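You operate a simulated robot arm through the tools that you are given. There is no shell and no other tool. Be economical: measure what you need, move in short steps, check, and stop when the job is done.

You run a simulated robot arm. Do the job below in one go: nothing can be reset, and whatever is moved stays where it is left.

Task
Bend the orange bracket's tab to 30 and put it in the teal tray.
Fine: the peg is set; clamp the bracket first; handle down and clamp open at the end.

The check looks at the end state, three seconds after you hand in, the way a careful person would. Anything else that was tipped, shoved, dropped, spilled or broken makes it a failure.

Robot
A 6-joint arm with a two-finger parallel gripper, fixed in place. Base frame: the origin is at the foot of the arm, x ahead of it, y to its left, z up; the work surface is at about z = 860. Units: mm, degrees, N and s.
With the tool pointing down near the work surface it reaches from about 240 to 640 mm from the base axis. Its first joint turns from -66.0 to 66.0 degrees. Payload 2.7 kg.
Tool frame: the origin (TCP) lies between the finger pads and is the grasp point; the fingertips stand 23 mm ahead of it; z points along the fingers, y is the line along which they close. The gripper opens to 94 mm. The fingers are 38 mm wide and 10 mm thick; the gripper's body (54 by 96 mm) begins 39 mm behind the TCP.
Orientation is told as [roll, pitch, yaw] about the base's x, y, z axes, in that order, counted from this pose: with the fingers straight down and closing along the base's y, the tool's x points along the base's -x, its y along +y and its z along -z.

Tools
- The arm moves only by the tool jog_arm. Its arguments are lists of equal length, an entry for each row: "dp": the shift along the tool's x, y, z in units of 100 mm (1.0 is 100 mm), a list of three; "delta_rot": the turn, a rotation vector about the tool's x, y, z in units of 180 degrees (1.0 is 180 degrees), a list of three; "jaw": the finger opening in mm, from 0 to 94. In form: {"dp": [[x, y, z], ...], "delta_rot": [[rx, ry, rz], ...], "jaw": [jaw, ...]}. A call has 1 to 12 rows; each row is the pose to reach, as a shift and turn from the pose commanded when the call began, along the tool's axes at that moment. A call with a number of a shift or a turn outside -1 to 1 is refused whole. A row lasts 0.2 s, in which the tool goes at most 50 mm and 8.6 degrees; a call with a longer step from one row to the next is refused whole, and so is a gripper value outside its range. A pose out of reach is approached as far as the arm can. The call stops where the force on the tool passes 40 N (or 10 N more than at its start, if that is more) or the arm is blocked; 0.2 s more then pass. The fingers move at their own pace (about 45 mm/s each) and stop on an object; they squeeze with about 27 N. The grip force told is the motor's: it shows also when the fingers shut on nothing. Time passes only in rows, and 0.2 s behind the last, so rows that repeat a pose let the fingers close. It gives the time, the measured TCP pose, the force on the tool (base axes), the opening and the grip force at its end, in the units of the frame above (readings bear some noise), with the torque about the TCP (base axes, N m) and any sound that the robot's microphone picked up, and new pictures: "pictures" is both (left out), scene, wrist or none.
- Cameras (640 x 400 px; columns grow to the right, rows downward): "scene" is fixed at [82.7, -437.7, 1409.8]; the picture's right is [0.72, -0.69, 0.00], its down [-0.37, -0.38, -0.85] and it looks along [0.59, 0.61, -0.53] (base axes); focal length 311 px, centre (320, 200). "wrist" rides on the gripper at [86, 16, -74] in the tool frame; the picture's right is [-0.18, 0.98, 0.00], its down [-0.58, -0.11, -0.81] and it looks along [-0.79, -0.15, 0.59] (tool axes); focal length 243 px, centre (320, 200). There is no depth. A picture from a camera that has moved, and an enlarged one, comes with that camera's place and axes in the base frame and with its lens.
- close_up(camera, box): a new picture of the part [left, top, right, bottom] of that camera's present view, enlarged. The clock stands still meanwhile.
- close_job(): hands the job in; it is judged then, once.

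Go step by step. Nothing tells you positions but the pictures and the camera data: compare them with the known pose of the tool, close in by small moves and look again before you grip or let go. The budget is 120 turns and 200 pictures, counting those below and the enlarged ones. Unless the task says otherwise, let go and move clear before handing in, and close with one line.

The tools are called after "Call:" by a JSON object that holds its "method" and its "body". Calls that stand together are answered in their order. jog_arm: Moves the arm, as the interface text tells. Its arguments: {"type":"object","properties":{"dp":{"type":"array","items":{"type":"array","items":{"type":"number"}}},"delta_rot":{"type":"array","items":{"type":"array","items":{"type":"number"}}},"jaw":{"type":"array","items":{"type":"number"}},"pictures":{"type":"string","enum":["both","scene","wrist","none"]}},"required":["dp","delta_rot","jaw"]} The other tools are called the same way: close_up (camera, box) takes an enlarged picture of a part of a camera's view; close_job () hands the job in.

At the start:

```text
t: 0.0
tool_pos: [358.3, 31.5, 1249.9]
tool_rot: [0.0, 0.0, 0.0]
wrist_force: [0.7, -0.2, -0.1]
moment: [-0.02, -0.02, 0.0]
gripper_width: 93.9
finger_force: 0.1
```

scene: 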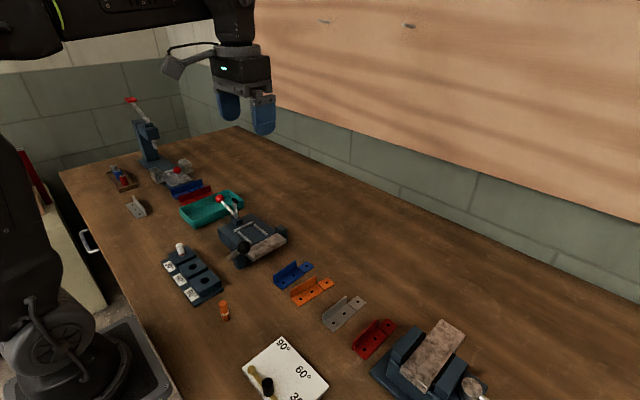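
wrist: 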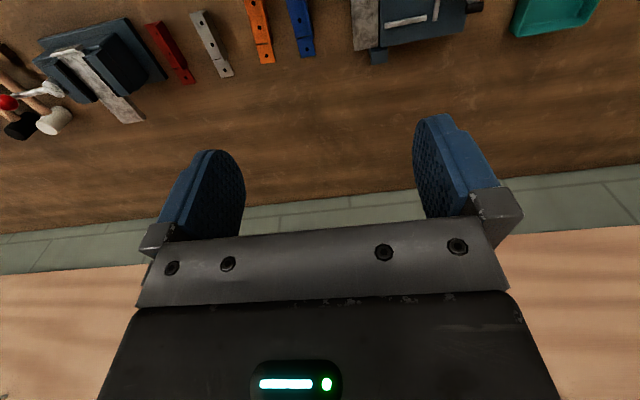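

I see a bench with several brackets, a bending device with a lever, a teal tray, a peg rack and an angle board. I'll take enlarged views first.

Call:
{"method": "close_up", "body": {"camera": "scene", "box": [150, 170, 310, 310]}}

Call:
{"method": "close_up", "body": {"camera": "scene", "box": [230, 250, 500, 400]}}

Call:
{"method": "close_up", "body": {"camera": "scene", "box": [70, 80, 270, 240]}}

```text
2.86 times, centred on (230, 240) of scene
camera zoom: at [82.7, -437.7, 1409.8], right [0.72, -0.69, 0.0], down [-0.37, -0.38, -0.85], along [0.59, 0.61, -0.53], focal length 889 px, centre (577, 86)
```

zoom: 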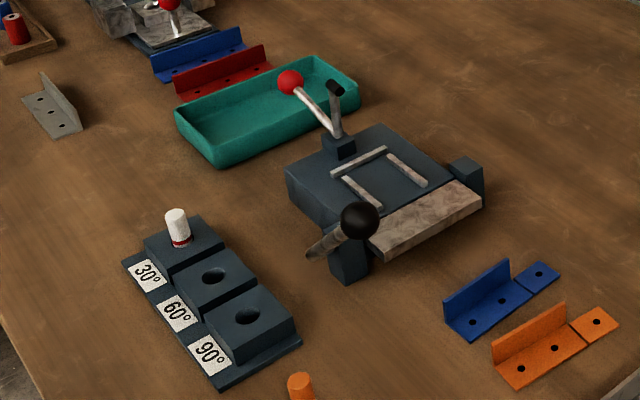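

```text
2.37 times, centred on (365, 325) of scene
camera zoom: at [82.7, -437.7, 1409.8], right [0.72, -0.69, 0.0], down [-0.37, -0.38, -0.85], along [0.59, 0.61, -0.53], focal length 738 px, centre (213, -96)
```

zoom: 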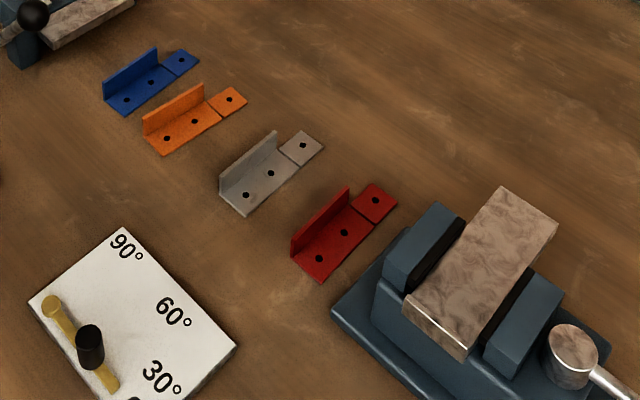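

```text
2.50 times, centred on (170, 160) of scene
camera zoom: at [82.7, -437.7, 1409.8], right [0.72, -0.69, 0.0], down [-0.37, -0.38, -0.85], along [0.59, 0.61, -0.53], focal length 778 px, centre (695, 300)
```

zoom: 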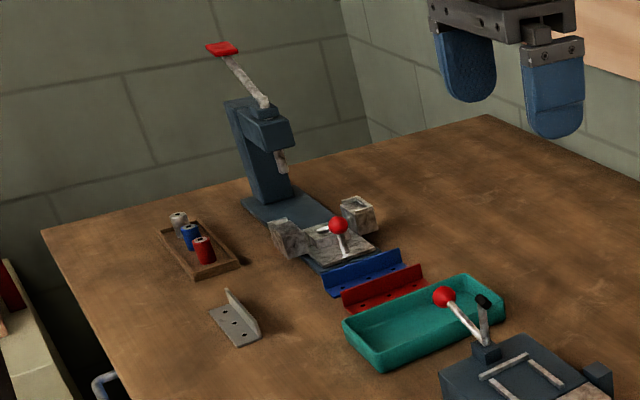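

The brackets lie along x. The bender is near (405,150), with its rails along y and its leaf on the -y side. I'll move over it for a closer look.

Call:
{"method": "jog_arm", "body": {"dp": [[-0.05, 0.24, 0.25], [-0.1, 0.48, 0.5], [-0.15, 0.72, 0.75], [-0.2, 0.95, 1.0]], "delta_rot": [[0, 0, 0], [0, 0, 0], [0, 0, 0], [0, 0, 0]], "jaw": [94, 94, 94, 94], "pictures": "wrist"}}

```text
t: 1.0
tool_pos: [378.4, 127.7, 1149.5]
tool_rot: [0.0, 0.0, 0.1]
wrist_force: [0.5, 0.3, -0.2]
moment: [0.01, 0.0, -0.02]
gripper_width: 94.1
finger_force: 0.0
camera wrist: at [293.1, 142.0, 1224.6], right [0.18, 0.98, 0.0], down [0.58, -0.11, 0.81], along [0.79, -0.15, -0.59], focal length 243 px, centre (320, 200)
```

wrist: 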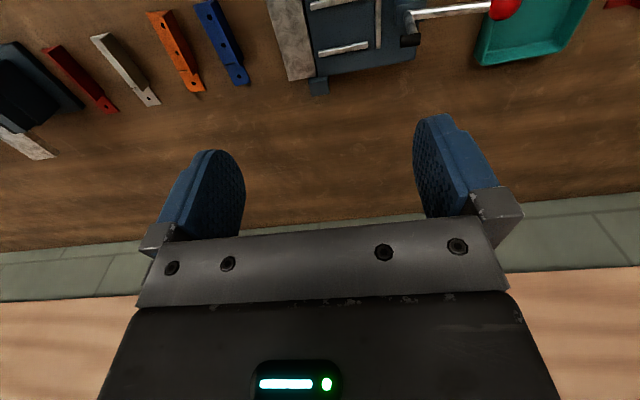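

I'll tilt the camera downward to get a view from above.

Call:
{"method": "jog_arm", "body": {"dp": [[0.08, 0.12, 0], [0.16, 0.24, 0], [0.24, 0.36, 0], [0.32, 0.4, 0], [0.4, 0.4, 0]], "delta_rot": [[0, 0.04, 0], [0, 0.08, 0], [0, 0.12, 0], [0, 0.16, 0], [0, 0.2, 0]], "jaw": [94, 94, 94, 94, 94], "pictures": "both"}}

```text
t: 2.2
tool_pos: [337.9, 166.1, 1150.2]
tool_rot: [0.1, 36.1, 0.1]
wrist_force: [0.2, -1.0, -0.6]
moment: [0.01, -0.03, 0.02]
gripper_width: 94.0
finger_force: 0.0
camera wrist: at [312.5, 181.3, 1262.3], right [0.15, 0.98, -0.11], down [0.94, -0.11, 0.31], along [0.29, -0.15, -0.94], focal length 243 px, centre (320, 200)
```

scene: 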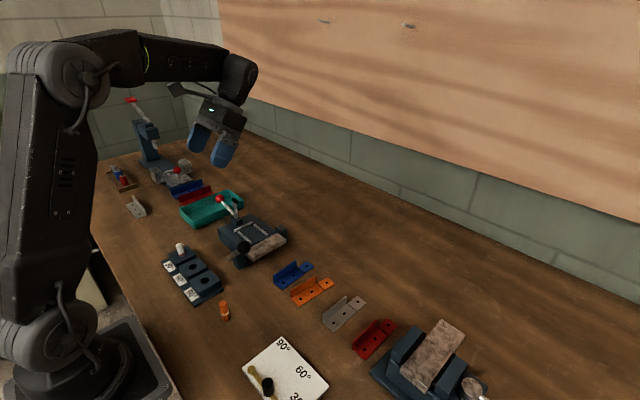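
wrist: 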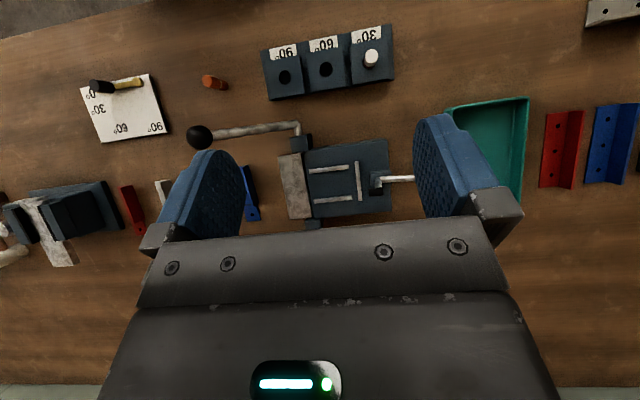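

Call:
{"method": "close_up", "body": {"camera": "wrist", "box": [180, 100, 420, 250]}}

Call:
{"method": "close_up", "body": {"camera": "wrist", "box": [240, 10, 420, 120]}}

```text
2.67 times, centred on (300, 175) of wrist
camera zoom: at [312.5, 181.3, 1262.3], right [0.15, 0.98, -0.11], down [0.94, -0.11, 0.31], along [0.29, -0.15, -0.94], focal length 647 px, centre (373, 267)
```

zoom: 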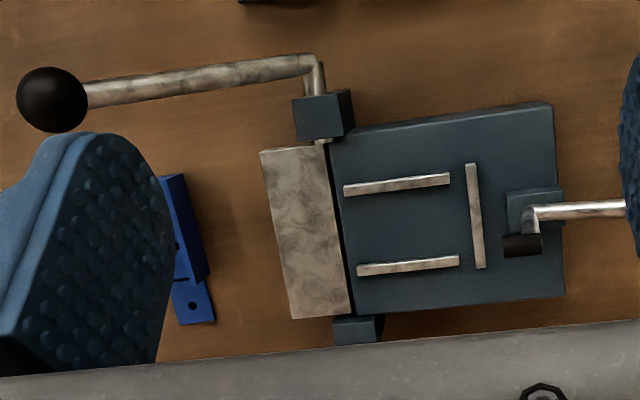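

```text
3.56 times, centred on (330, 65) of wrist
camera zoom: at [312.5, 181.3, 1262.3], right [0.15, 0.98, -0.11], down [0.94, -0.11, 0.31], along [0.29, -0.15, -0.94], focal length 863 px, centre (284, 680)
```

zoom: 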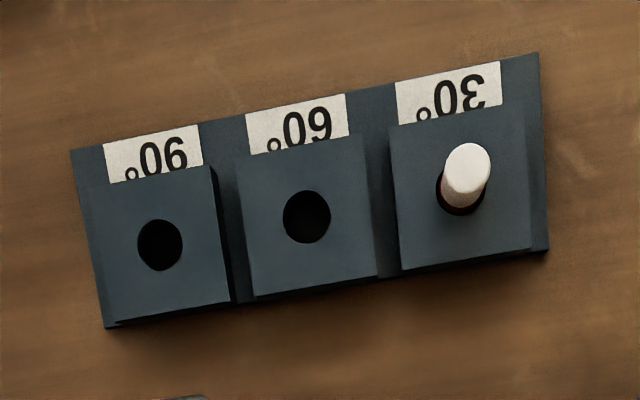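

The geometry is clear: the leaf hinge is near y=109, the back stop near y=185, and the channel spans x≈378–423. The clamp ball is at about (396,291,951) and the leaf handle ball at about (305,14,1001). Next I'll level the tool and turn the wrist toward yaw 180, so the camera will later sit on the side away from the clamp.

Call:
{"method": "jog_arm", "body": {"dp": [[0, -0.2, 0], [0, -0.4, 0], [0, -0.6, 0], [0, -0.8, 0], [0, -1.0, 0]], "delta_rot": [[0, -0.04, 0], [0, -0.08, 0], [0, -0.12, 0], [0, -0.16, 0], [0, -0.2, 0]], "jaw": [94, 94, 94, 94, 94], "pictures": "none"}}

Call:
{"method": "jog_arm", "body": {"dp": [[-0.07, -0.1, 0], [-0.14, -0.2, 0], [-0.21, -0.3, 0], [-0.28, -0.4, 0], [-0.35, -0.5, 0], [-0.42, -0.6, 0], [-0.5, -0.7, 0], [-0.57, -0.8, 0], [-0.64, -0.9, 0], [-0.7, -1.0, 0]], "delta_rot": [[0, 0, -0.045], [0, 0, -0.09], [0, 0, -0.135], [0, 0, -0.18], [0, 0, -0.225], [0, 0, -0.27], [0, 0, -0.315], [0, 0, -0.36], [0, 0, -0.405], [0, 0, -0.45]], "jaw": [94, 94, 94, 94, 94, 94, 94, 94, 94, 94], "pictures": "none"}}

```text
t: 3.4
tool_pos: [335.9, 65.5, 1148.6]
tool_rot: [0.0, -0.1, 0.1]
wrist_force: [1.6, 0.8, 0.9]
moment: [-0.01, 0.02, -0.01]
gripper_width: 94.3
finger_force: 0.0
```

```text
t: 5.6
tool_pos: [408.5, -33.3, 1149.4]
tool_rot: [0.1, 0.1, 81.2]
wrist_force: [-0.6, -0.6, -0.4]
moment: [-0.02, 0.01, 0.0]
gripper_width: 93.9
finger_force: 0.0
```

Call:
{"method": "jog_arm", "body": {"dp": [[0.03, 0, 0.07], [0.07, -0.01, 0.14], [0.1, -0.02, 0.21], [0.14, -0.02, 0.28], [0.17, -0.03, 0.35], [0.2, -0.03, 0.42], [0.24, -0.04, 0.49], [0.27, -0.04, 0.56], [0.31, -0.05, 0.63], [0.34, -0.05, 0.7], [0.37, -0.06, 0.75], [0.41, -0.06, 0.8]], "delta_rot": [[0, 0, -0.0455], [0, 0, -0.091], [0, 0, -0.1365], [0, 0, -0.182], [0, 0, -0.2275], [0, 0, -0.273], [0, 0, -0.3185], [0, 0, -0.364], [0, 0, -0.4095], [0, 0, -0.455], [0, 0, -0.5005], [0, 0, -0.546]], "jaw": [94, 94, 94, 94, 94, 94, 94, 94, 94, 94, 94, 94], "pictures": "both"}}

```text
t: 8.2
tool_pos: [403.9, -19.4, 1066.1]
tool_rot: [1.4, 0.2, 177.9]
wrist_force: [0.3, -0.4, 0.3]
moment: [-0.02, -0.01, 0.02]
gripper_width: 94.0
finger_force: 0.1
out of reach, approached as far as the arm can: row 11, 12
camera wrist: at [490.6, -38.7, 1142.1], right [-0.22, -0.98, 0.02], down [-0.58, 0.15, 0.8], along [-0.78, 0.16, -0.6], focal length 243 px, centre (320, 200)
```

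scene: 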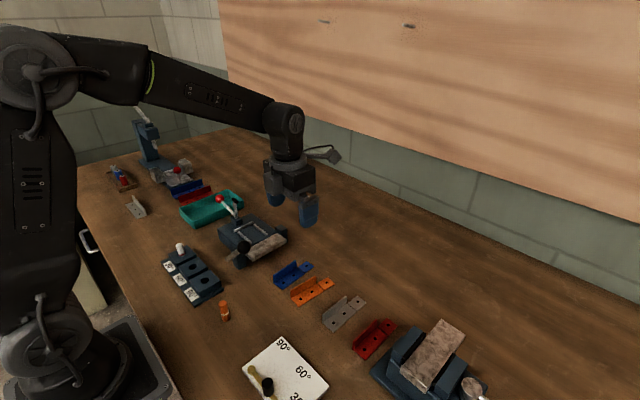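
wrist: 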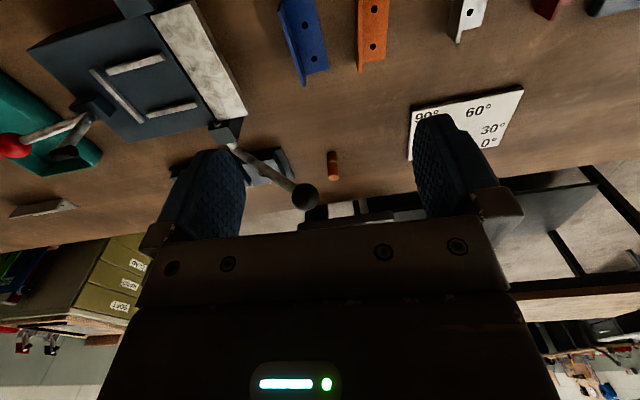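

The wrist limit sits near yaw 178, so I'll use the yaw 0 pick and the yaw -90 placement instead. First I'll use this view to measure the bracket.

Call:
{"method": "close_up", "body": {"camera": "wrist", "box": [260, 0, 440, 112]}}

Call:
{"method": "close_up", "body": {"camera": "wrist", "box": [0, 0, 340, 212]}}

```text
3.56 times, centred on (350, 56) of wrist
camera zoom: at [490.6, -38.7, 1142.1], right [-0.22, -0.98, 0.02], down [-0.58, 0.15, 0.8], along [-0.78, 0.16, -0.6], focal length 863 px, centre (213, 712)
```

zoom: 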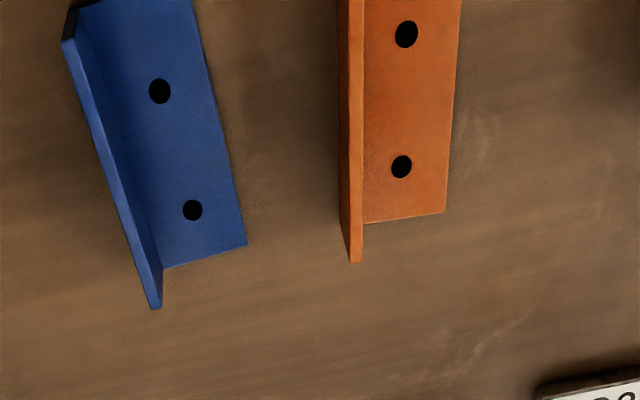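

```text
1.88 times, centred on (170, 106) of wrist
camera zoom: at [490.6, -38.7, 1142.1], right [-0.22, -0.98, 0.02], down [-0.58, 0.15, 0.8], along [-0.78, 0.16, -0.6], focal length 457 px, centre (602, 377)
```

zoom: 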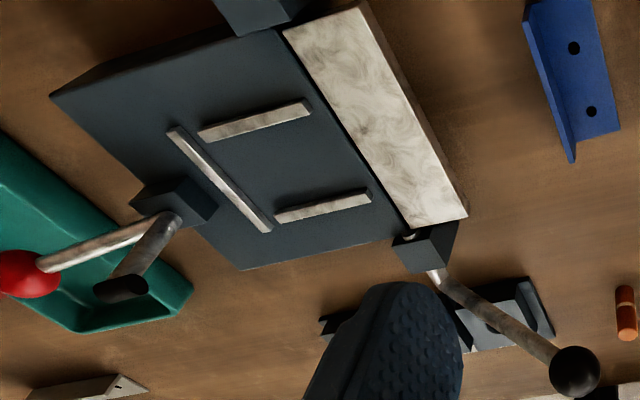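

Orange flange: about 27 high and 4 thick, centred near (397,-63) and aimed -5° in yaw. I'll unwind the wrist to yaw -5.

Call:
{"method": "jog_arm", "body": {"dp": [[0, 0, 0], [0, 0, 0], [0, 0, 0], [0, 0, 0], [0, 0, 0], [0, 0, 0], [0, 0, 0], [0, 0, 0], [0, 0, 0], [0, 0, 0], [0, 0, 0], [0, 0, 0]], "delta_rot": [[0, 0, 0.0455], [0, 0, 0.091], [0, 0, 0.1365], [0, 0, 0.182], [0, 0, 0.2275], [0, 0, 0.273], [0, 0, 0.3185], [0, 0, 0.364], [0, 0, 0.4095], [0, 0, 0.455], [0, 0, 0.5005], [0, 0, 0.546]], "jaw": [94, 94, 94, 94, 94, 94, 94, 60, 60, 60, 40, 24], "pictures": "none"}}

Call:
{"method": "jog_arm", "body": {"dp": [[0, 0, 0], [0, 0, 0], [0, 0, 0], [0, 0, 0], [0, 0, 0], [0, 0, 0], [0, 0, 0], [0, 0, 0], [0, 0, 0], [0, 0, 0]], "delta_rot": [[0, 0, 0.047], [0, 0, 0.094], [0, 0, 0.141], [0, 0, 0.188], [0, 0, 0.235], [0, 0, 0.282], [0, 0, 0.329], [0, 0, 0.376], [0, 0, 0.423], [0, 0, 0.47]], "jaw": [24, 24, 24, 24, 24, 24, 24, 24, 24, 24], "pictures": "none"}}

```text
t: 10.8
tool_pos: [404.4, -20.8, 1065.6]
tool_rot: [0.1, -0.1, 80.9]
wrist_force: [-0.2, 0.2, 0.4]
moment: [-0.03, 0.02, 0.01]
gripper_width: 24.2
finger_force: 0.1
```

```text
t: 13.0
tool_pos: [402.8, -21.1, 1065.9]
tool_rot: [0.0, 0.0, -3.6]
wrist_force: [-0.1, 0.1, -0.4]
moment: [0.05, 0.0, -0.01]
gripper_width: 23.9
finger_force: 0.0
```

Call:
{"method": "jog_arm", "body": {"dp": [[0.01, -0.2, 0.35], [0.03, -0.42, 0.76]], "delta_rot": [[0, 0, 0.004], [0, 0, 0.008]], "jaw": [24, 24], "pictures": "both"}}

```text
t: 13.6
tool_pos: [397.9, -64.5, 988.6]
tool_rot: [0.1, 0.0, -5.0]
wrist_force: [-0.1, -0.5, -0.3]
moment: [0.0, -0.04, -0.01]
gripper_width: 24.0
finger_force: 0.0
camera wrist: at [314.9, -40.7, 1062.4], right [0.27, 0.96, 0.0], down [0.57, -0.16, 0.81], along [0.78, -0.22, -0.59], focal length 243 px, centre (320, 200)
```

scene: 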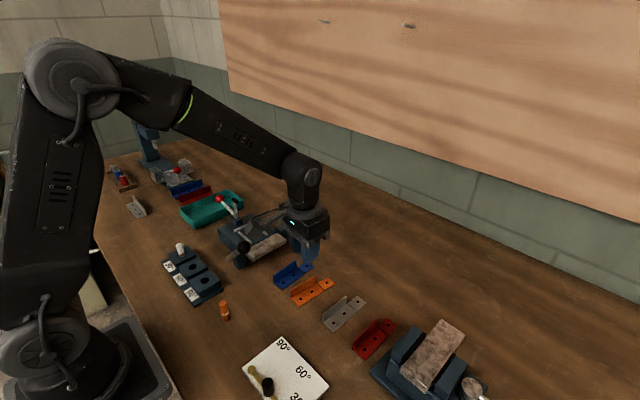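
wrist: 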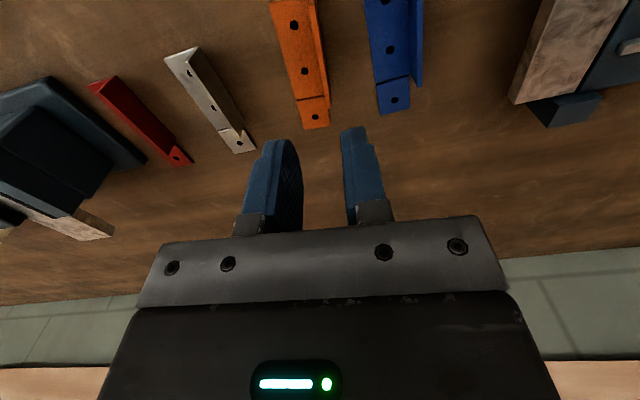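

Call:
{"method": "close_up", "body": {"camera": "wrist", "box": [230, 0, 430, 140]}}

```text
2.86 times, centred on (330, 70) of wrist
camera zoom: at [314.9, -40.7, 1062.4], right [0.27, 0.96, 0.0], down [0.57, -0.16, 0.81], along [0.78, -0.22, -0.59], focal length 693 px, centre (291, 571)
```

zoom: 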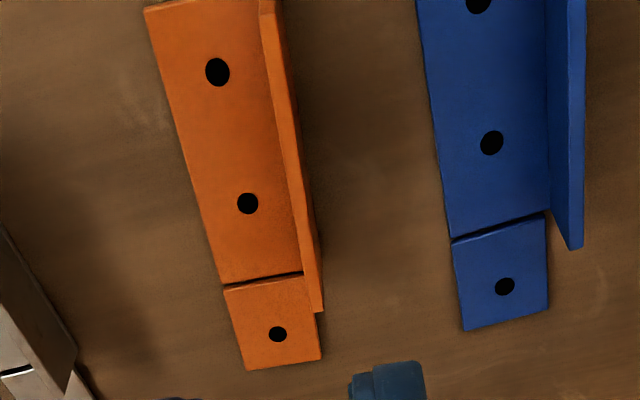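

Flange centre is at about (393,-62,887), so I'll correct slightly, descend, and check before gripping.

Call:
{"method": "jog_arm", "body": {"dp": [[0.03, 0.026, 0.4], [0.03, 0.026, 0.7]], "delta_rot": [[0, 0, 0.003], [0, 0, 0.003]], "jaw": [24, 24], "pictures": "both"}}

Call:
{"method": "close_up", "body": {"camera": "scene", "box": [250, 220, 370, 320]}}

```text
t: 14.2
tool_pos: [396.7, -59.4, 919.0]
tool_rot: [0.0, -0.1, -5.5]
wrist_force: [0.9, -0.6, -0.7]
moment: [-0.01, -0.01, -0.01]
gripper_width: 24.0
finger_force: 0.0
camera wrist: at [311.5, -35.4, 993.7], right [0.28, 0.96, 0.0], down [0.57, -0.16, 0.81], along [0.78, -0.22, -0.59], focal length 243 px, centre (320, 200)
```

scene: 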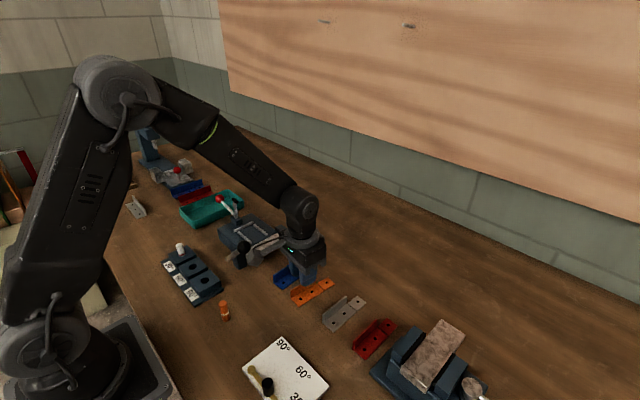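
wrist: 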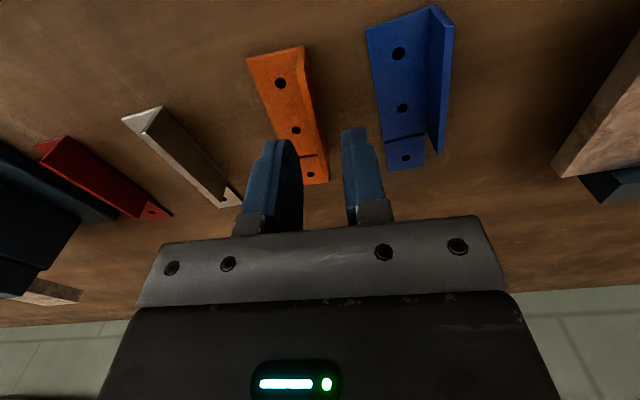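

```text
4.00 times, centred on (310, 270) of scene
camera zoom: at [82.7, -437.7, 1409.8], right [0.72, -0.69, 0.0], down [-0.37, -0.38, -0.85], along [0.59, 0.61, -0.53], focal length 1245 px, centre (360, -80)
```

zoom: 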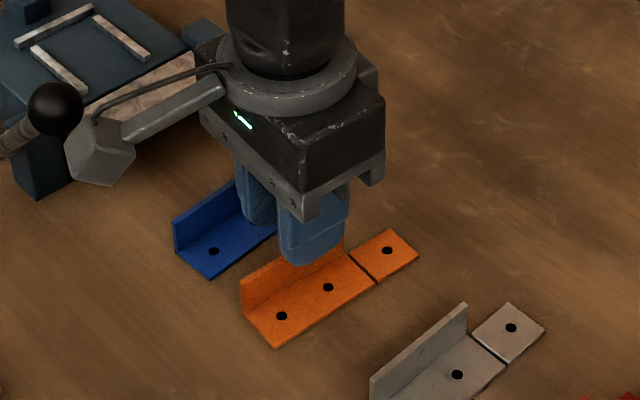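

Call:
{"method": "close_up", "body": {"camera": "wrist", "box": [220, 30, 420, 230]}}

```text
2.00 times, centred on (320, 130) of wrist
camera zoom: at [311.5, -35.4, 993.7], right [0.28, 0.96, 0.0], down [0.57, -0.16, 0.81], along [0.78, -0.22, -0.59], focal length 485 px, centre (320, 340)
```

zoom: 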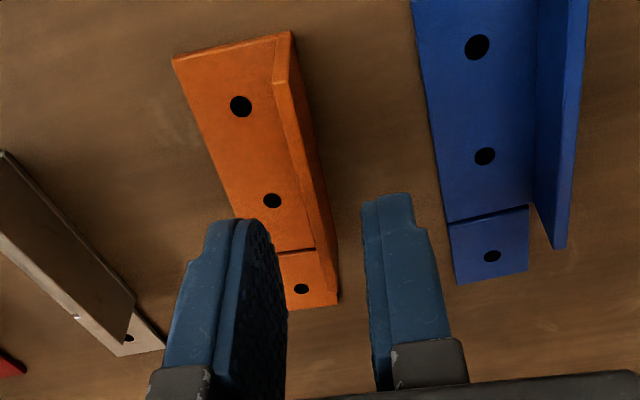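

Alignment is within a couple of mm, with 12 mm clearance on each side. I'll descend to z≈891 and close on the flange.

Call:
{"method": "jog_arm", "body": {"dp": [[0, -0.01, 0.14], [0, -0.01, 0.28], [0, -0.01, 0.28], [0, -0.01, 0.28], [0, -0.01, 0.28], [0, -0.01, 0.28]], "delta_rot": [[0, 0, 0], [0, 0, 0], [0, 0, 0], [0, 0, 0], [0, 0, 0], [0, 0, 0]], "jaw": [24, 24, 16, 8, 0, 0], "pictures": "both"}}

Call:
{"method": "close_up", "body": {"camera": "scene", "box": [250, 220, 370, 320]}}

```text
t: 15.6
tool_pos: [394.7, -60.5, 889.3]
tool_rot: [-0.1, 0.0, -5.5]
wrist_force: [-0.2, -0.4, 0.2]
moment: [-0.01, -0.01, 0.04]
gripper_width: 3.1
finger_force: 27.2
camera wrist: at [311.3, -36.9, 965.0], right [0.28, 0.96, 0.0], down [0.57, -0.16, 0.81], along [0.77, -0.22, -0.59], focal length 243 px, centre (320, 200)
```

scene: 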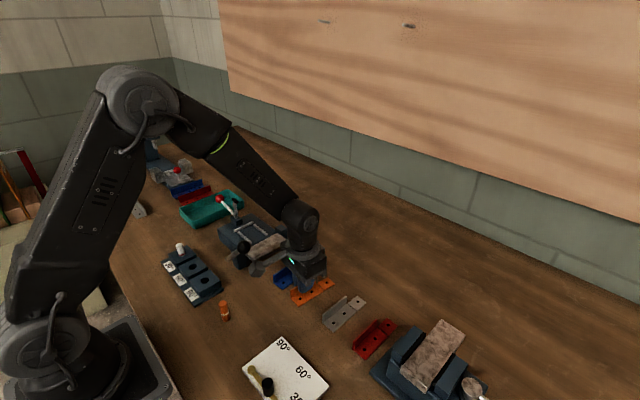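
wrist: 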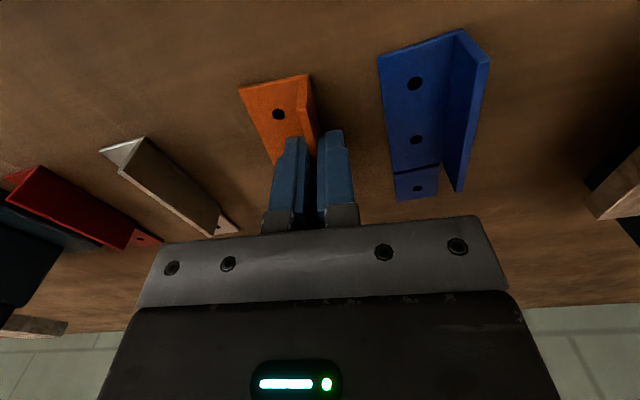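

```text
4.00 times, centred on (310, 270) of scene
camera zoom: at [82.7, -437.7, 1409.8], right [0.72, -0.69, 0.0], down [-0.37, -0.38, -0.85], along [0.59, 0.61, -0.53], focal length 1245 px, centre (360, -80)
```

zoom: 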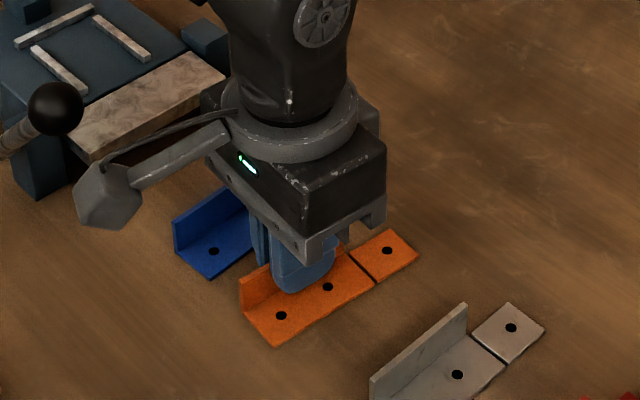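

The flange is held (3.1 mm). I'll lift straight up, then carry to the bender while turning to yaw -90.

Call:
{"method": "jog_arm", "body": {"dp": [[0, 0, -0.1], [0, 0, -0.4], [0, 0, -0.8], [0, 0, -1.0]], "delta_rot": [[0, 0, 0], [0, 0, 0], [0, 0, 0], [0, 0, 0]], "jaw": [0, 0, 0, 0], "pictures": "scene"}}

Call:
{"method": "jog_arm", "body": {"dp": [[0, 0, -0.4], [0, 0, -0.75], [0, 0, -0.75], [0, 0, -0.75], [0, 0, -0.75], [0, 0, -0.75], [0, 0, -0.75], [0, 0, -0.75], [0, 0, -0.75], [0, 0, -0.75], [0, 0, -0.75], [0, 0, -0.75]], "delta_rot": [[0, 0, 0], [0, 0, 0.043], [0, 0, 0.086], [0, 0, 0.129], [0, 0, 0.172], [0, 0, 0.215], [0, 0, 0.258], [0, 0, 0.301], [0, 0, 0.344], [0, 0, 0.387], [0, 0, 0.43], [0, 0, 0.4695]], "jaw": [0, 0, 0, 0, 0, 0, 0, 0, 0, 0, 0, 0], "pictures": "scene"}}

```text
t: 16.6
tool_pos: [395.4, -62.4, 991.9]
tool_rot: [0.0, -0.1, -5.4]
wrist_force: [-0.3, 0.2, -0.7]
moment: [0.01, 0.0, 0.02]
gripper_width: 3.2
finger_force: 27.2
```

scene: 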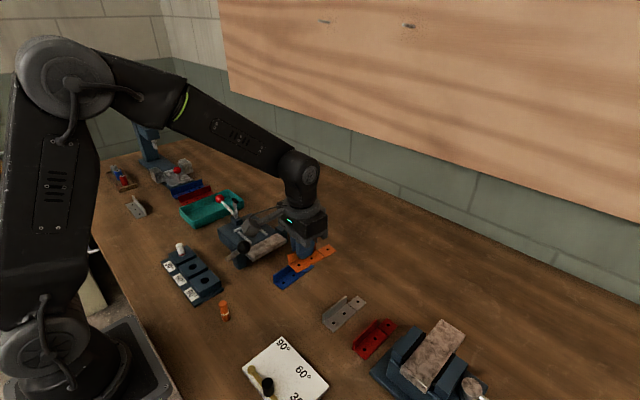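

```text
t: 19.2
tool_pos: [395.0, -61.0, 1065.7]
tool_rot: [0.0, 0.0, -90.2]
wrist_force: [-1.0, -0.2, -0.2]
moment: [-0.03, 0.0, 0.0]
gripper_width: 3.3
finger_force: 26.6
```

scene: 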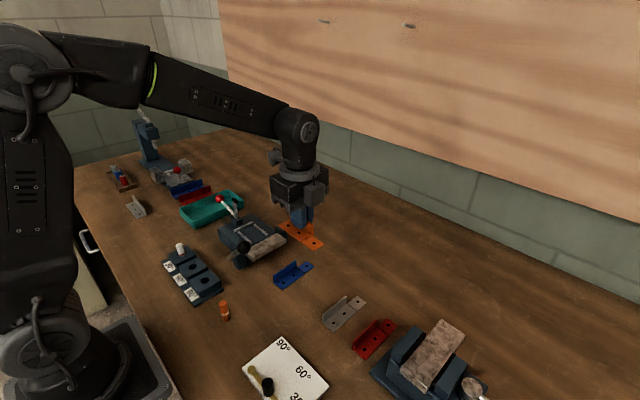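

Call:
{"method": "jog_arm", "body": {"dp": [[0.3, 0.05, 0], [0.6, 0.1, 0], [1.0, 0.2, 0]], "delta_rot": [[0, 0, 0], [0, 0, 0], [0, 0, 0]], "jaw": [0, 0, 0], "pictures": "none"}}

Call:
{"method": "jog_arm", "body": {"dp": [[0.4, 0, 0], [0.8, 0, 0], [1.0, 0, 0]], "delta_rot": [[0, 0, 0], [0, 0, 0], [0, 0, 0]], "jaw": [0, 0, 0], "pictures": "both"}}

Call:
{"method": "close_up", "body": {"camera": "scene", "box": [190, 150, 330, 270]}}

```text
t: 20.0
tool_pos: [413.4, 38.1, 1068.6]
tool_rot: [0.0, 0.0, -90.1]
wrist_force: [0.2, 0.1, -1.0]
moment: [-0.01, 0.01, 0.03]
gripper_width: 3.1
finger_force: 27.2
```

```text
t: 20.8
tool_pos: [414.1, 138.5, 1068.5]
tool_rot: [0.0, 0.1, -90.1]
wrist_force: [-0.2, -0.3, -0.4]
moment: [-0.01, -0.01, 0.01]
gripper_width: 3.1
finger_force: 26.8
camera wrist: at [431.9, 224.3, 1143.7], right [0.98, -0.19, 0.0], down [-0.11, -0.58, 0.81], along [-0.15, -0.79, -0.59], focal length 243 px, centre (320, 200)
```

scene: 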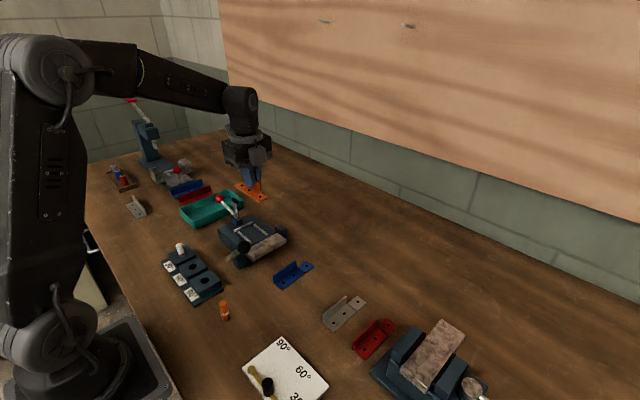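
wrist: 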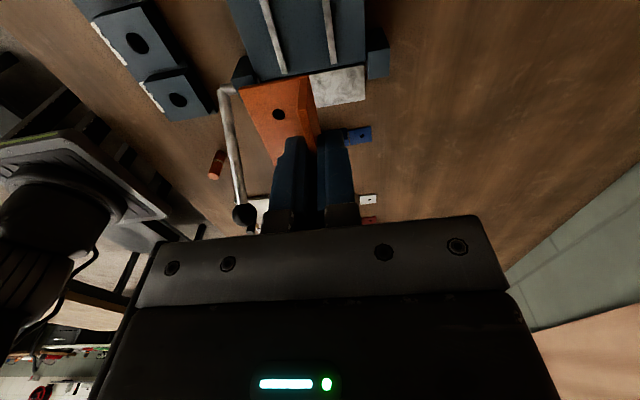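

```text
3.33 times, centred on (260, 210) of scene
camera zoom: at [82.7, -437.7, 1409.8], right [0.72, -0.69, 0.0], down [-0.37, -0.38, -0.85], along [0.59, 0.61, -0.53], focal length 1038 px, centre (520, 167)
```

zoom: 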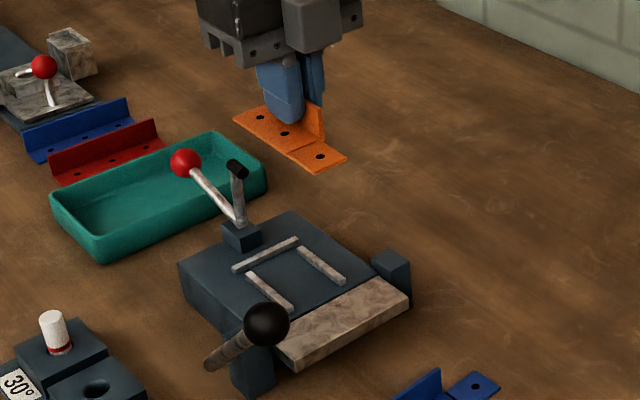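

Position matches the channel (rails at x≈377 and 425, mid 401). I'll descend to hover above the rails and look.

Call:
{"method": "jog_arm", "body": {"dp": [[0, 0, 0.4], [0, 0, 0.8], [0, 0, 1.0]], "delta_rot": [[0, 0, 0], [0, 0, 0], [0, 0, 0]], "jaw": [0, 0, 0], "pictures": "both"}}

Call:
{"method": "close_up", "body": {"camera": "scene", "box": [190, 150, 310, 270]}}

Call:
{"method": "close_up", "body": {"camera": "wrist", "box": [180, 0, 420, 180]}}

```text
t: 21.6
tool_pos: [415.5, 142.3, 967.7]
tool_rot: [-0.1, 0.0, -90.1]
wrist_force: [-0.1, 0.3, -0.7]
moment: [0.01, 0.0, 0.01]
gripper_width: 3.1
finger_force: 27.1
camera wrist: at [431.9, 226.6, 1042.5], right [0.98, -0.18, 0.0], down [-0.11, -0.58, 0.81], along [-0.15, -0.79, -0.59], focal length 243 px, centre (320, 200)
```

scene: 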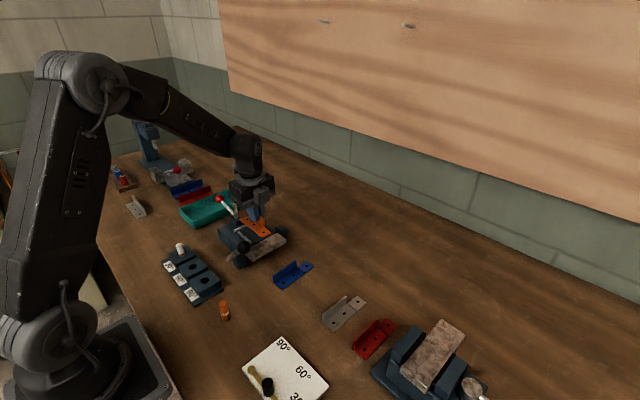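
wrist: 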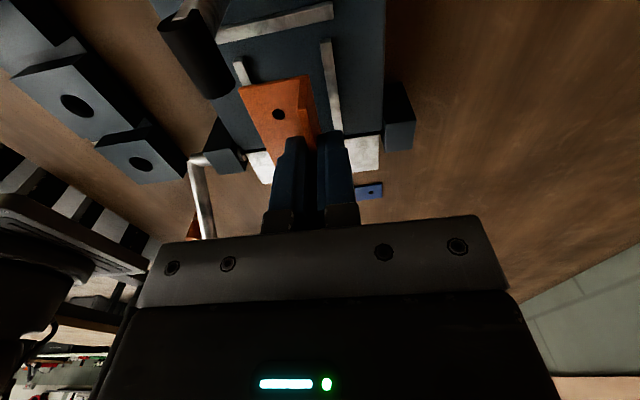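

```text
3.33 times, centred on (250, 210) of scene
camera zoom: at [82.7, -437.7, 1409.8], right [0.72, -0.69, 0.0], down [-0.37, -0.38, -0.85], along [0.59, 0.61, -0.53], focal length 1038 px, centre (553, 167)
```

zoom: 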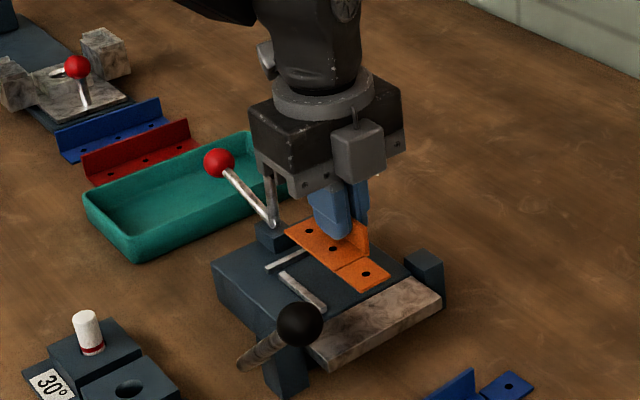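

```text
2.22 times, centred on (300, 90) of wrist
camera zoom: at [431.9, 226.6, 1042.5], right [0.98, -0.18, 0.0], down [-0.11, -0.58, 0.81], along [-0.15, -0.79, -0.59], focal length 539 px, centre (364, 444)
```

zoom: 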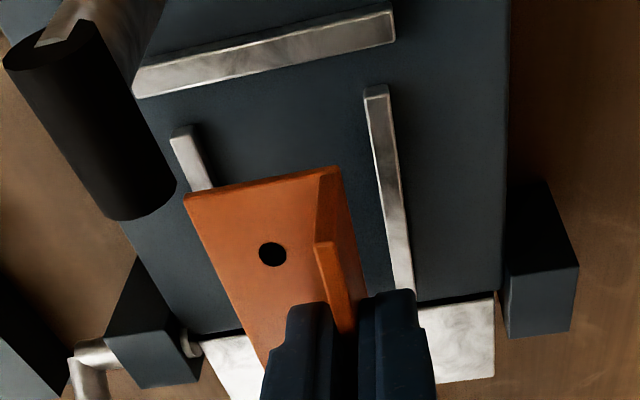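

The bracket is centred between the rails and about 7 mm short of the stop. I'll descend in small steps.

Call:
{"method": "jog_arm", "body": {"dp": [[0, 0, 0.1], [0, 0, 0.2], [0, 0, 0.26]], "delta_rot": [[0, 0, 0], [0, 0, 0], [0, 0, 0]], "jaw": [0, 0, 0], "pictures": "both"}}

Call:
{"method": "close_up", "body": {"camera": "scene", "box": [200, 170, 300, 270]}}

Call:
{"method": "close_up", "body": {"camera": "wrist", "box": [180, 0, 420, 180]}}

```text
t: 22.4
tool_pos: [414.8, 139.6, 940.9]
tool_rot: [0.0, 0.0, -90.0]
wrist_force: [0.1, -0.5, 0.0]
moment: [0.0, 0.0, 0.02]
gripper_width: 3.1
finger_force: 26.9
camera wrist: at [431.6, 225.2, 1015.2], right [0.98, -0.18, 0.0], down [-0.11, -0.58, 0.81], along [-0.15, -0.79, -0.59], focal length 243 px, centre (320, 200)
```

scene: 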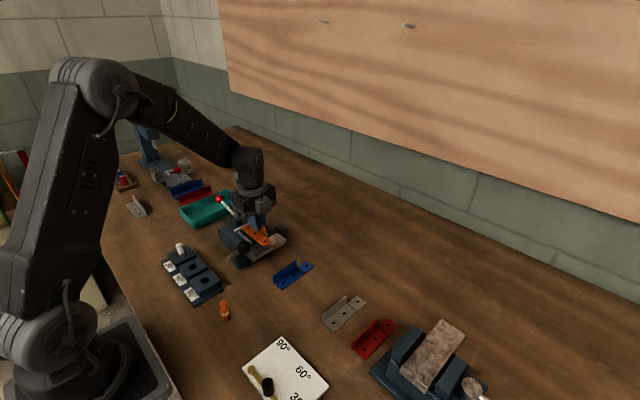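
wrist: 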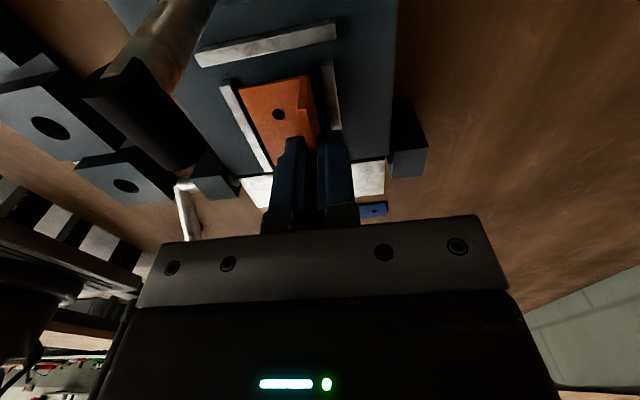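

```text
4.00 times, centred on (250, 220) of scene
camera zoom: at [82.7, -437.7, 1409.8], right [0.72, -0.69, 0.0], down [-0.37, -0.38, -0.85], along [0.59, 0.61, -0.53], focal length 1245 px, centre (600, 120)
```

zoom: 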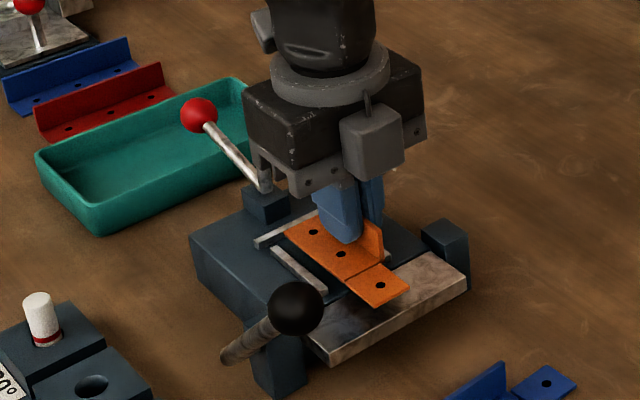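

```text
2.22 times, centred on (300, 90) of wrist
camera zoom: at [431.6, 225.2, 1015.2], right [0.98, -0.18, 0.0], down [-0.11, -0.58, 0.81], along [-0.15, -0.79, -0.59], focal length 539 px, centre (364, 444)
```

zoom: 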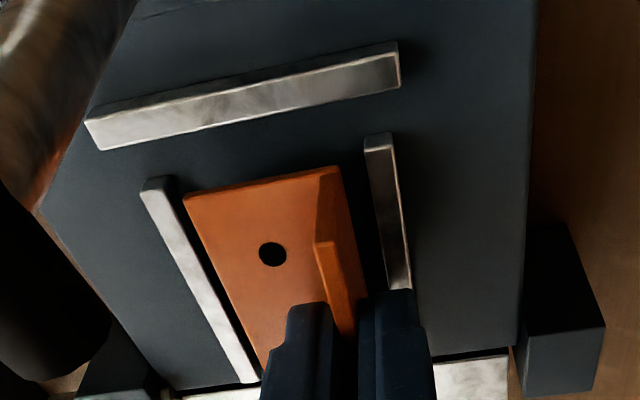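

Call:
{"method": "jog_arm", "body": {"dp": [[0, 0, 0.02], [0, 0, 0.04]], "delta_rot": [[0, 0, 0], [0, 0, 0]], "jaw": [0, 0], "pictures": "none"}}

Call:
{"method": "jog_arm", "body": {"dp": [[0, 0, 0.01], [0, 0, 0.02]], "delta_rot": [[0, 0, 0], [0, 0, 0]], "jaw": [0, 0], "pictures": "none"}}

Call:
{"method": "jog_arm", "body": {"dp": [[0, 0, 0.01], [0, 0, 0.02]], "delta_rot": [[0, 0, 0], [0, 0, 0]], "jaw": [0, 0], "pictures": "scene"}}

Call:
{"method": "close_up", "body": {"camera": "wrist", "box": [180, 0, 420, 180]}}

```text
t: 23.0
tool_pos: [414.4, 140.3, 935.9]
tool_rot: [0.0, 0.0, -89.9]
wrist_force: [1.0, 0.3, -0.3]
moment: [-0.01, 0.0, 0.01]
gripper_width: 2.8
finger_force: 27.2
```

```text
t: 23.6
tool_pos: [413.9, 138.5, 934.2]
tool_rot: [0.0, 0.0, -90.0]
wrist_force: [-0.3, -0.7, -0.8]
moment: [0.01, 0.0, 0.01]
gripper_width: 3.3
finger_force: 26.7
```

```text
t: 24.2
tool_pos: [415.5, 138.9, 931.9]
tool_rot: [0.1, 0.0, -90.0]
wrist_force: [0.4, -0.5, 0.1]
moment: [0.01, 0.0, -0.01]
gripper_width: 3.0
finger_force: 27.3
```

scene: 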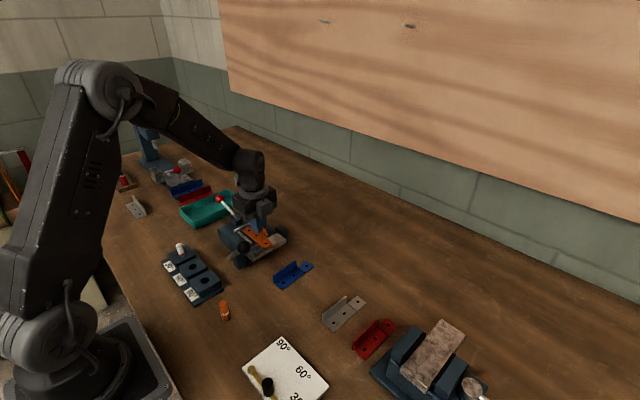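

```text
2.22 times, centred on (300, 90) of wrist
camera zoom: at [432.9, 224.6, 1007.4], right [0.98, -0.18, 0.0], down [-0.11, -0.58, 0.81], along [-0.15, -0.79, -0.59], focal length 539 px, centre (364, 444)
```

zoom: 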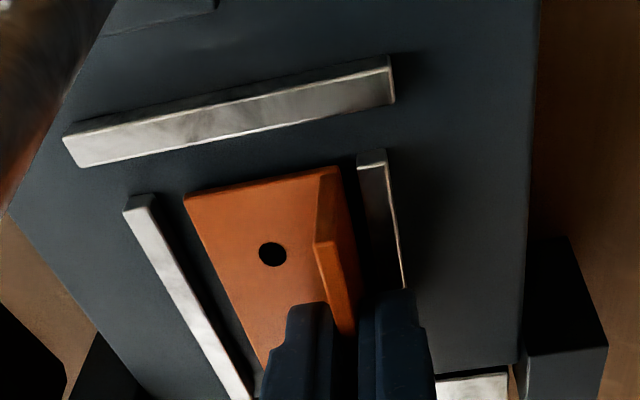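

No contact yet, so I'll keep lowering.

Call:
{"method": "jog_arm", "body": {"dp": [[0, 0, 0.01], [0, 0, 0.02], [0, 0, 0.03]], "delta_rot": [[0, 0, 0], [0, 0, 0], [0, 0, 0]], "jaw": [0, 0, 0], "pictures": "none"}}

Call:
{"method": "jog_arm", "body": {"dp": [[0, 0, 0.01], [0, 0, 0.02]], "delta_rot": [[0, 0, 0], [0, 0, 0]], "jaw": [0, 0], "pictures": "none"}}

Call:
{"method": "close_up", "body": {"camera": "wrist", "box": [180, 0, 420, 180]}}

Call:
{"method": "close_up", "body": {"camera": "scene", "box": [200, 190, 300, 270]}}

```text
t: 25.0
tool_pos: [415.1, 137.8, 931.0]
tool_rot: [0.0, 0.0, -90.0]
wrist_force: [-0.7, 0.5, 3.0]
moment: [-0.05, 0.04, -0.01]
gripper_width: 2.9
finger_force: 26.5
```

```text
t: 25.6
tool_pos: [415.6, 138.5, 930.2]
tool_rot: [0.2, 0.0, -90.0]
wrist_force: [-4.0, -3.7, 21.9]
moment: [-0.11, 0.18, 0.0]
gripper_width: 3.7
finger_force: 26.6
```

```text
2.22 times, centred on (300, 90) of wrist
camera zoom: at [432.3, 224.5, 1004.6], right [0.98, -0.18, 0.0], down [-0.11, -0.58, 0.81], along [-0.15, -0.79, -0.59], focal length 539 px, centre (364, 444)
```

zoom: 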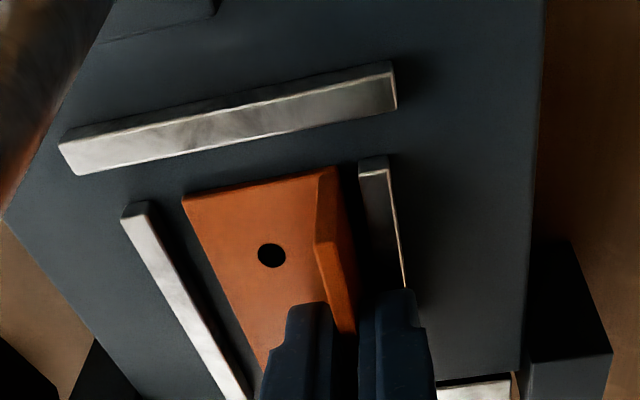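

```text
5.00 times, centred on (250, 230) of scene
camera zoom: at [82.3, -437.9, 1409.8], right [0.72, -0.69, 0.0], down [-0.37, -0.38, -0.85], along [0.59, 0.61, -0.53], focal length 1556 px, centre (670, 50)
```

zoom: 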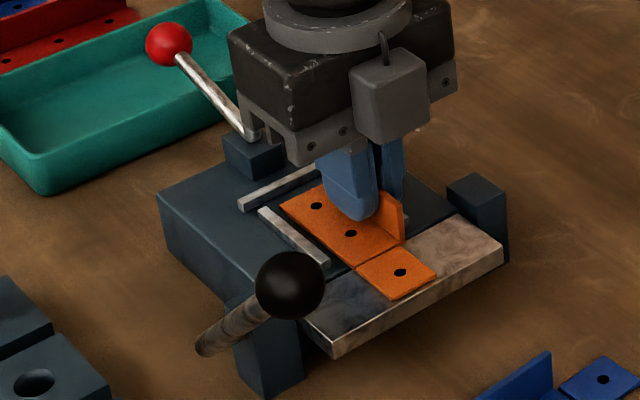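

Seated with about 20 N of contact. I'll ease up 2 mm and slide +y to the stop.

Call:
{"method": "jog_arm", "body": {"dp": [[0, 0, -0.02], [0.03, 0, -0.02], [0.05, 0, -0.02]], "delta_rot": [[0, 0, 0], [0, 0, 0], [0, 0, 0]], "jaw": [0, 0, 0], "pictures": "none"}}

Call:
{"method": "jog_arm", "body": {"dp": [[0.01, 0, 0], [0.02, 0, 0]], "delta_rot": [[0, 0, 0], [0, 0, 0]], "jaw": [0, 0], "pictures": "none"}}

Call:
{"method": "close_up", "body": {"camera": "wrist", "box": [180, 0, 420, 180]}}

```text
t: 26.4
tool_pos: [414.7, 145.1, 929.5]
tool_rot: [0.0, 0.0, -90.0]
wrist_force: [0.0, -4.4, 12.5]
moment: [-0.06, 0.06, 0.01]
gripper_width: 3.1
finger_force: 27.2
```

```text
t: 27.0
tool_pos: [414.4, 146.8, 929.8]
tool_rot: [-0.1, 0.0, -89.9]
wrist_force: [0.2, -0.2, -0.5]
moment: [0.01, 0.03, 0.01]
gripper_width: 2.9
finger_force: 27.1
```

```text
2.22 times, centred on (300, 90) of wrist
camera zoom: at [431.7, 232.3, 1004.6], right [0.98, -0.18, 0.0], down [-0.11, -0.58, 0.81], along [-0.15, -0.79, -0.59], focal length 539 px, centre (364, 444)
```

zoom: 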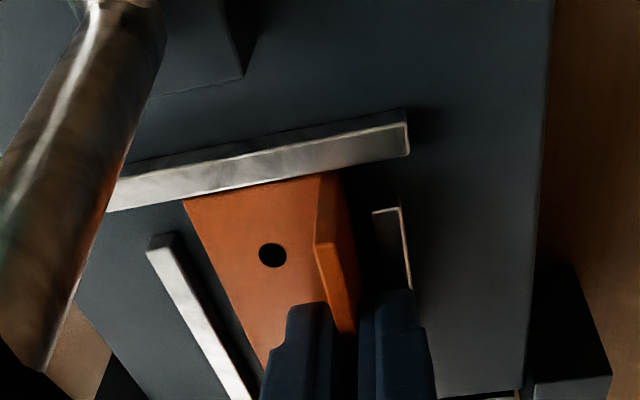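

Call:
{"method": "jog_arm", "body": {"dp": [[0.01, 0, 0], [0.015, 0, 0]], "delta_rot": [[0, 0, 0], [0, 0, 0]], "jaw": [0, 0], "pictures": "none"}}

Call:
{"method": "close_up", "body": {"camera": "wrist", "box": [180, 0, 420, 180]}}

Call:
{"method": "close_up", "body": {"camera": "scene", "box": [200, 190, 300, 270]}}

```text
t: 27.6
tool_pos: [414.3, 149.4, 930.2]
tool_rot: [0.0, 0.1, -90.0]
wrist_force: [0.3, -0.1, -0.1]
moment: [-0.03, 0.03, 0.02]
gripper_width: 3.1
finger_force: 27.2
```

```text
2.22 times, centred on (300, 90) of wrist
camera zoom: at [432.5, 233.8, 1004.9], right [0.98, -0.18, 0.0], down [-0.11, -0.58, 0.81], along [-0.15, -0.79, -0.59], focal length 539 px, centre (364, 444)
```

zoom: 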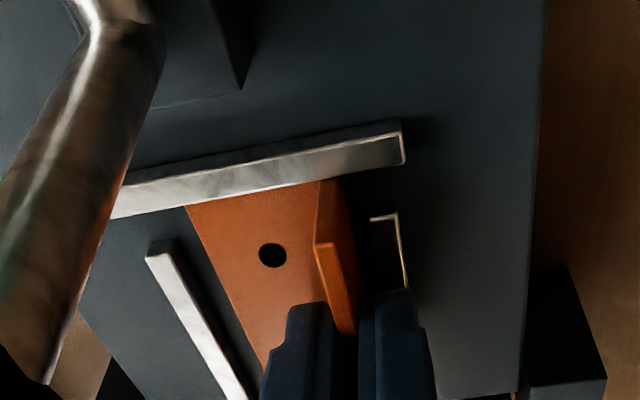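

```text
5.00 times, centred on (250, 230) of scene
camera zoom: at [82.7, -437.7, 1409.8], right [0.72, -0.69, 0.0], down [-0.37, -0.38, -0.85], along [0.59, 0.61, -0.53], focal length 1556 px, centre (670, 50)
```

zoom: 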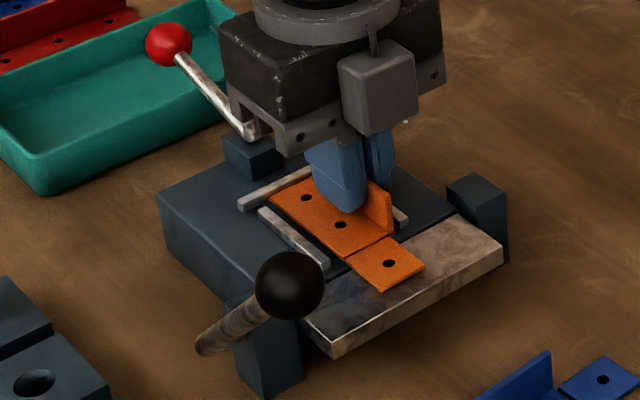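

Call:
{"method": "jog_arm", "body": {"dp": [[0.006, 0, 0], [0.012, 0, 0]], "delta_rot": [[0, 0, 0], [0, 0, 0]], "jaw": [0, 0], "pictures": "none"}}

Call:
{"method": "close_up", "body": {"camera": "wrist", "box": [180, 0, 420, 180]}}

```text
t: 28.2
tool_pos: [414.4, 148.5, 929.6]
tool_rot: [-0.1, -0.1, -90.0]
wrist_force: [-1.5, -6.9, 0.4]
moment: [-0.09, -0.01, 0.08]
gripper_width: 3.1
finger_force: 27.0
```

```text
2.22 times, centred on (300, 90) of wrist
camera zoom: at [432.7, 234.0, 1004.9], right [0.98, -0.18, 0.0], down [-0.11, -0.58, 0.81], along [-0.15, -0.79, -0.59], focal length 539 px, centre (364, 444)
```

zoom: 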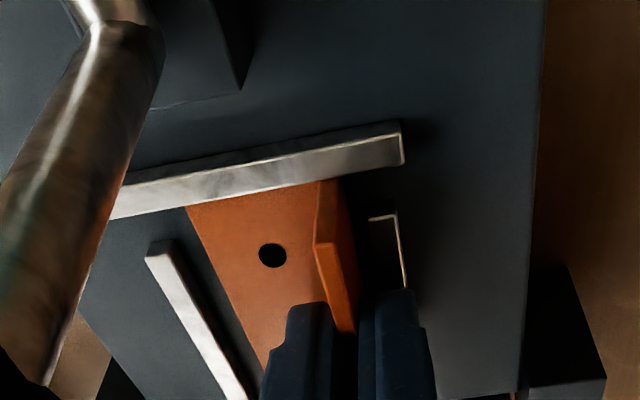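

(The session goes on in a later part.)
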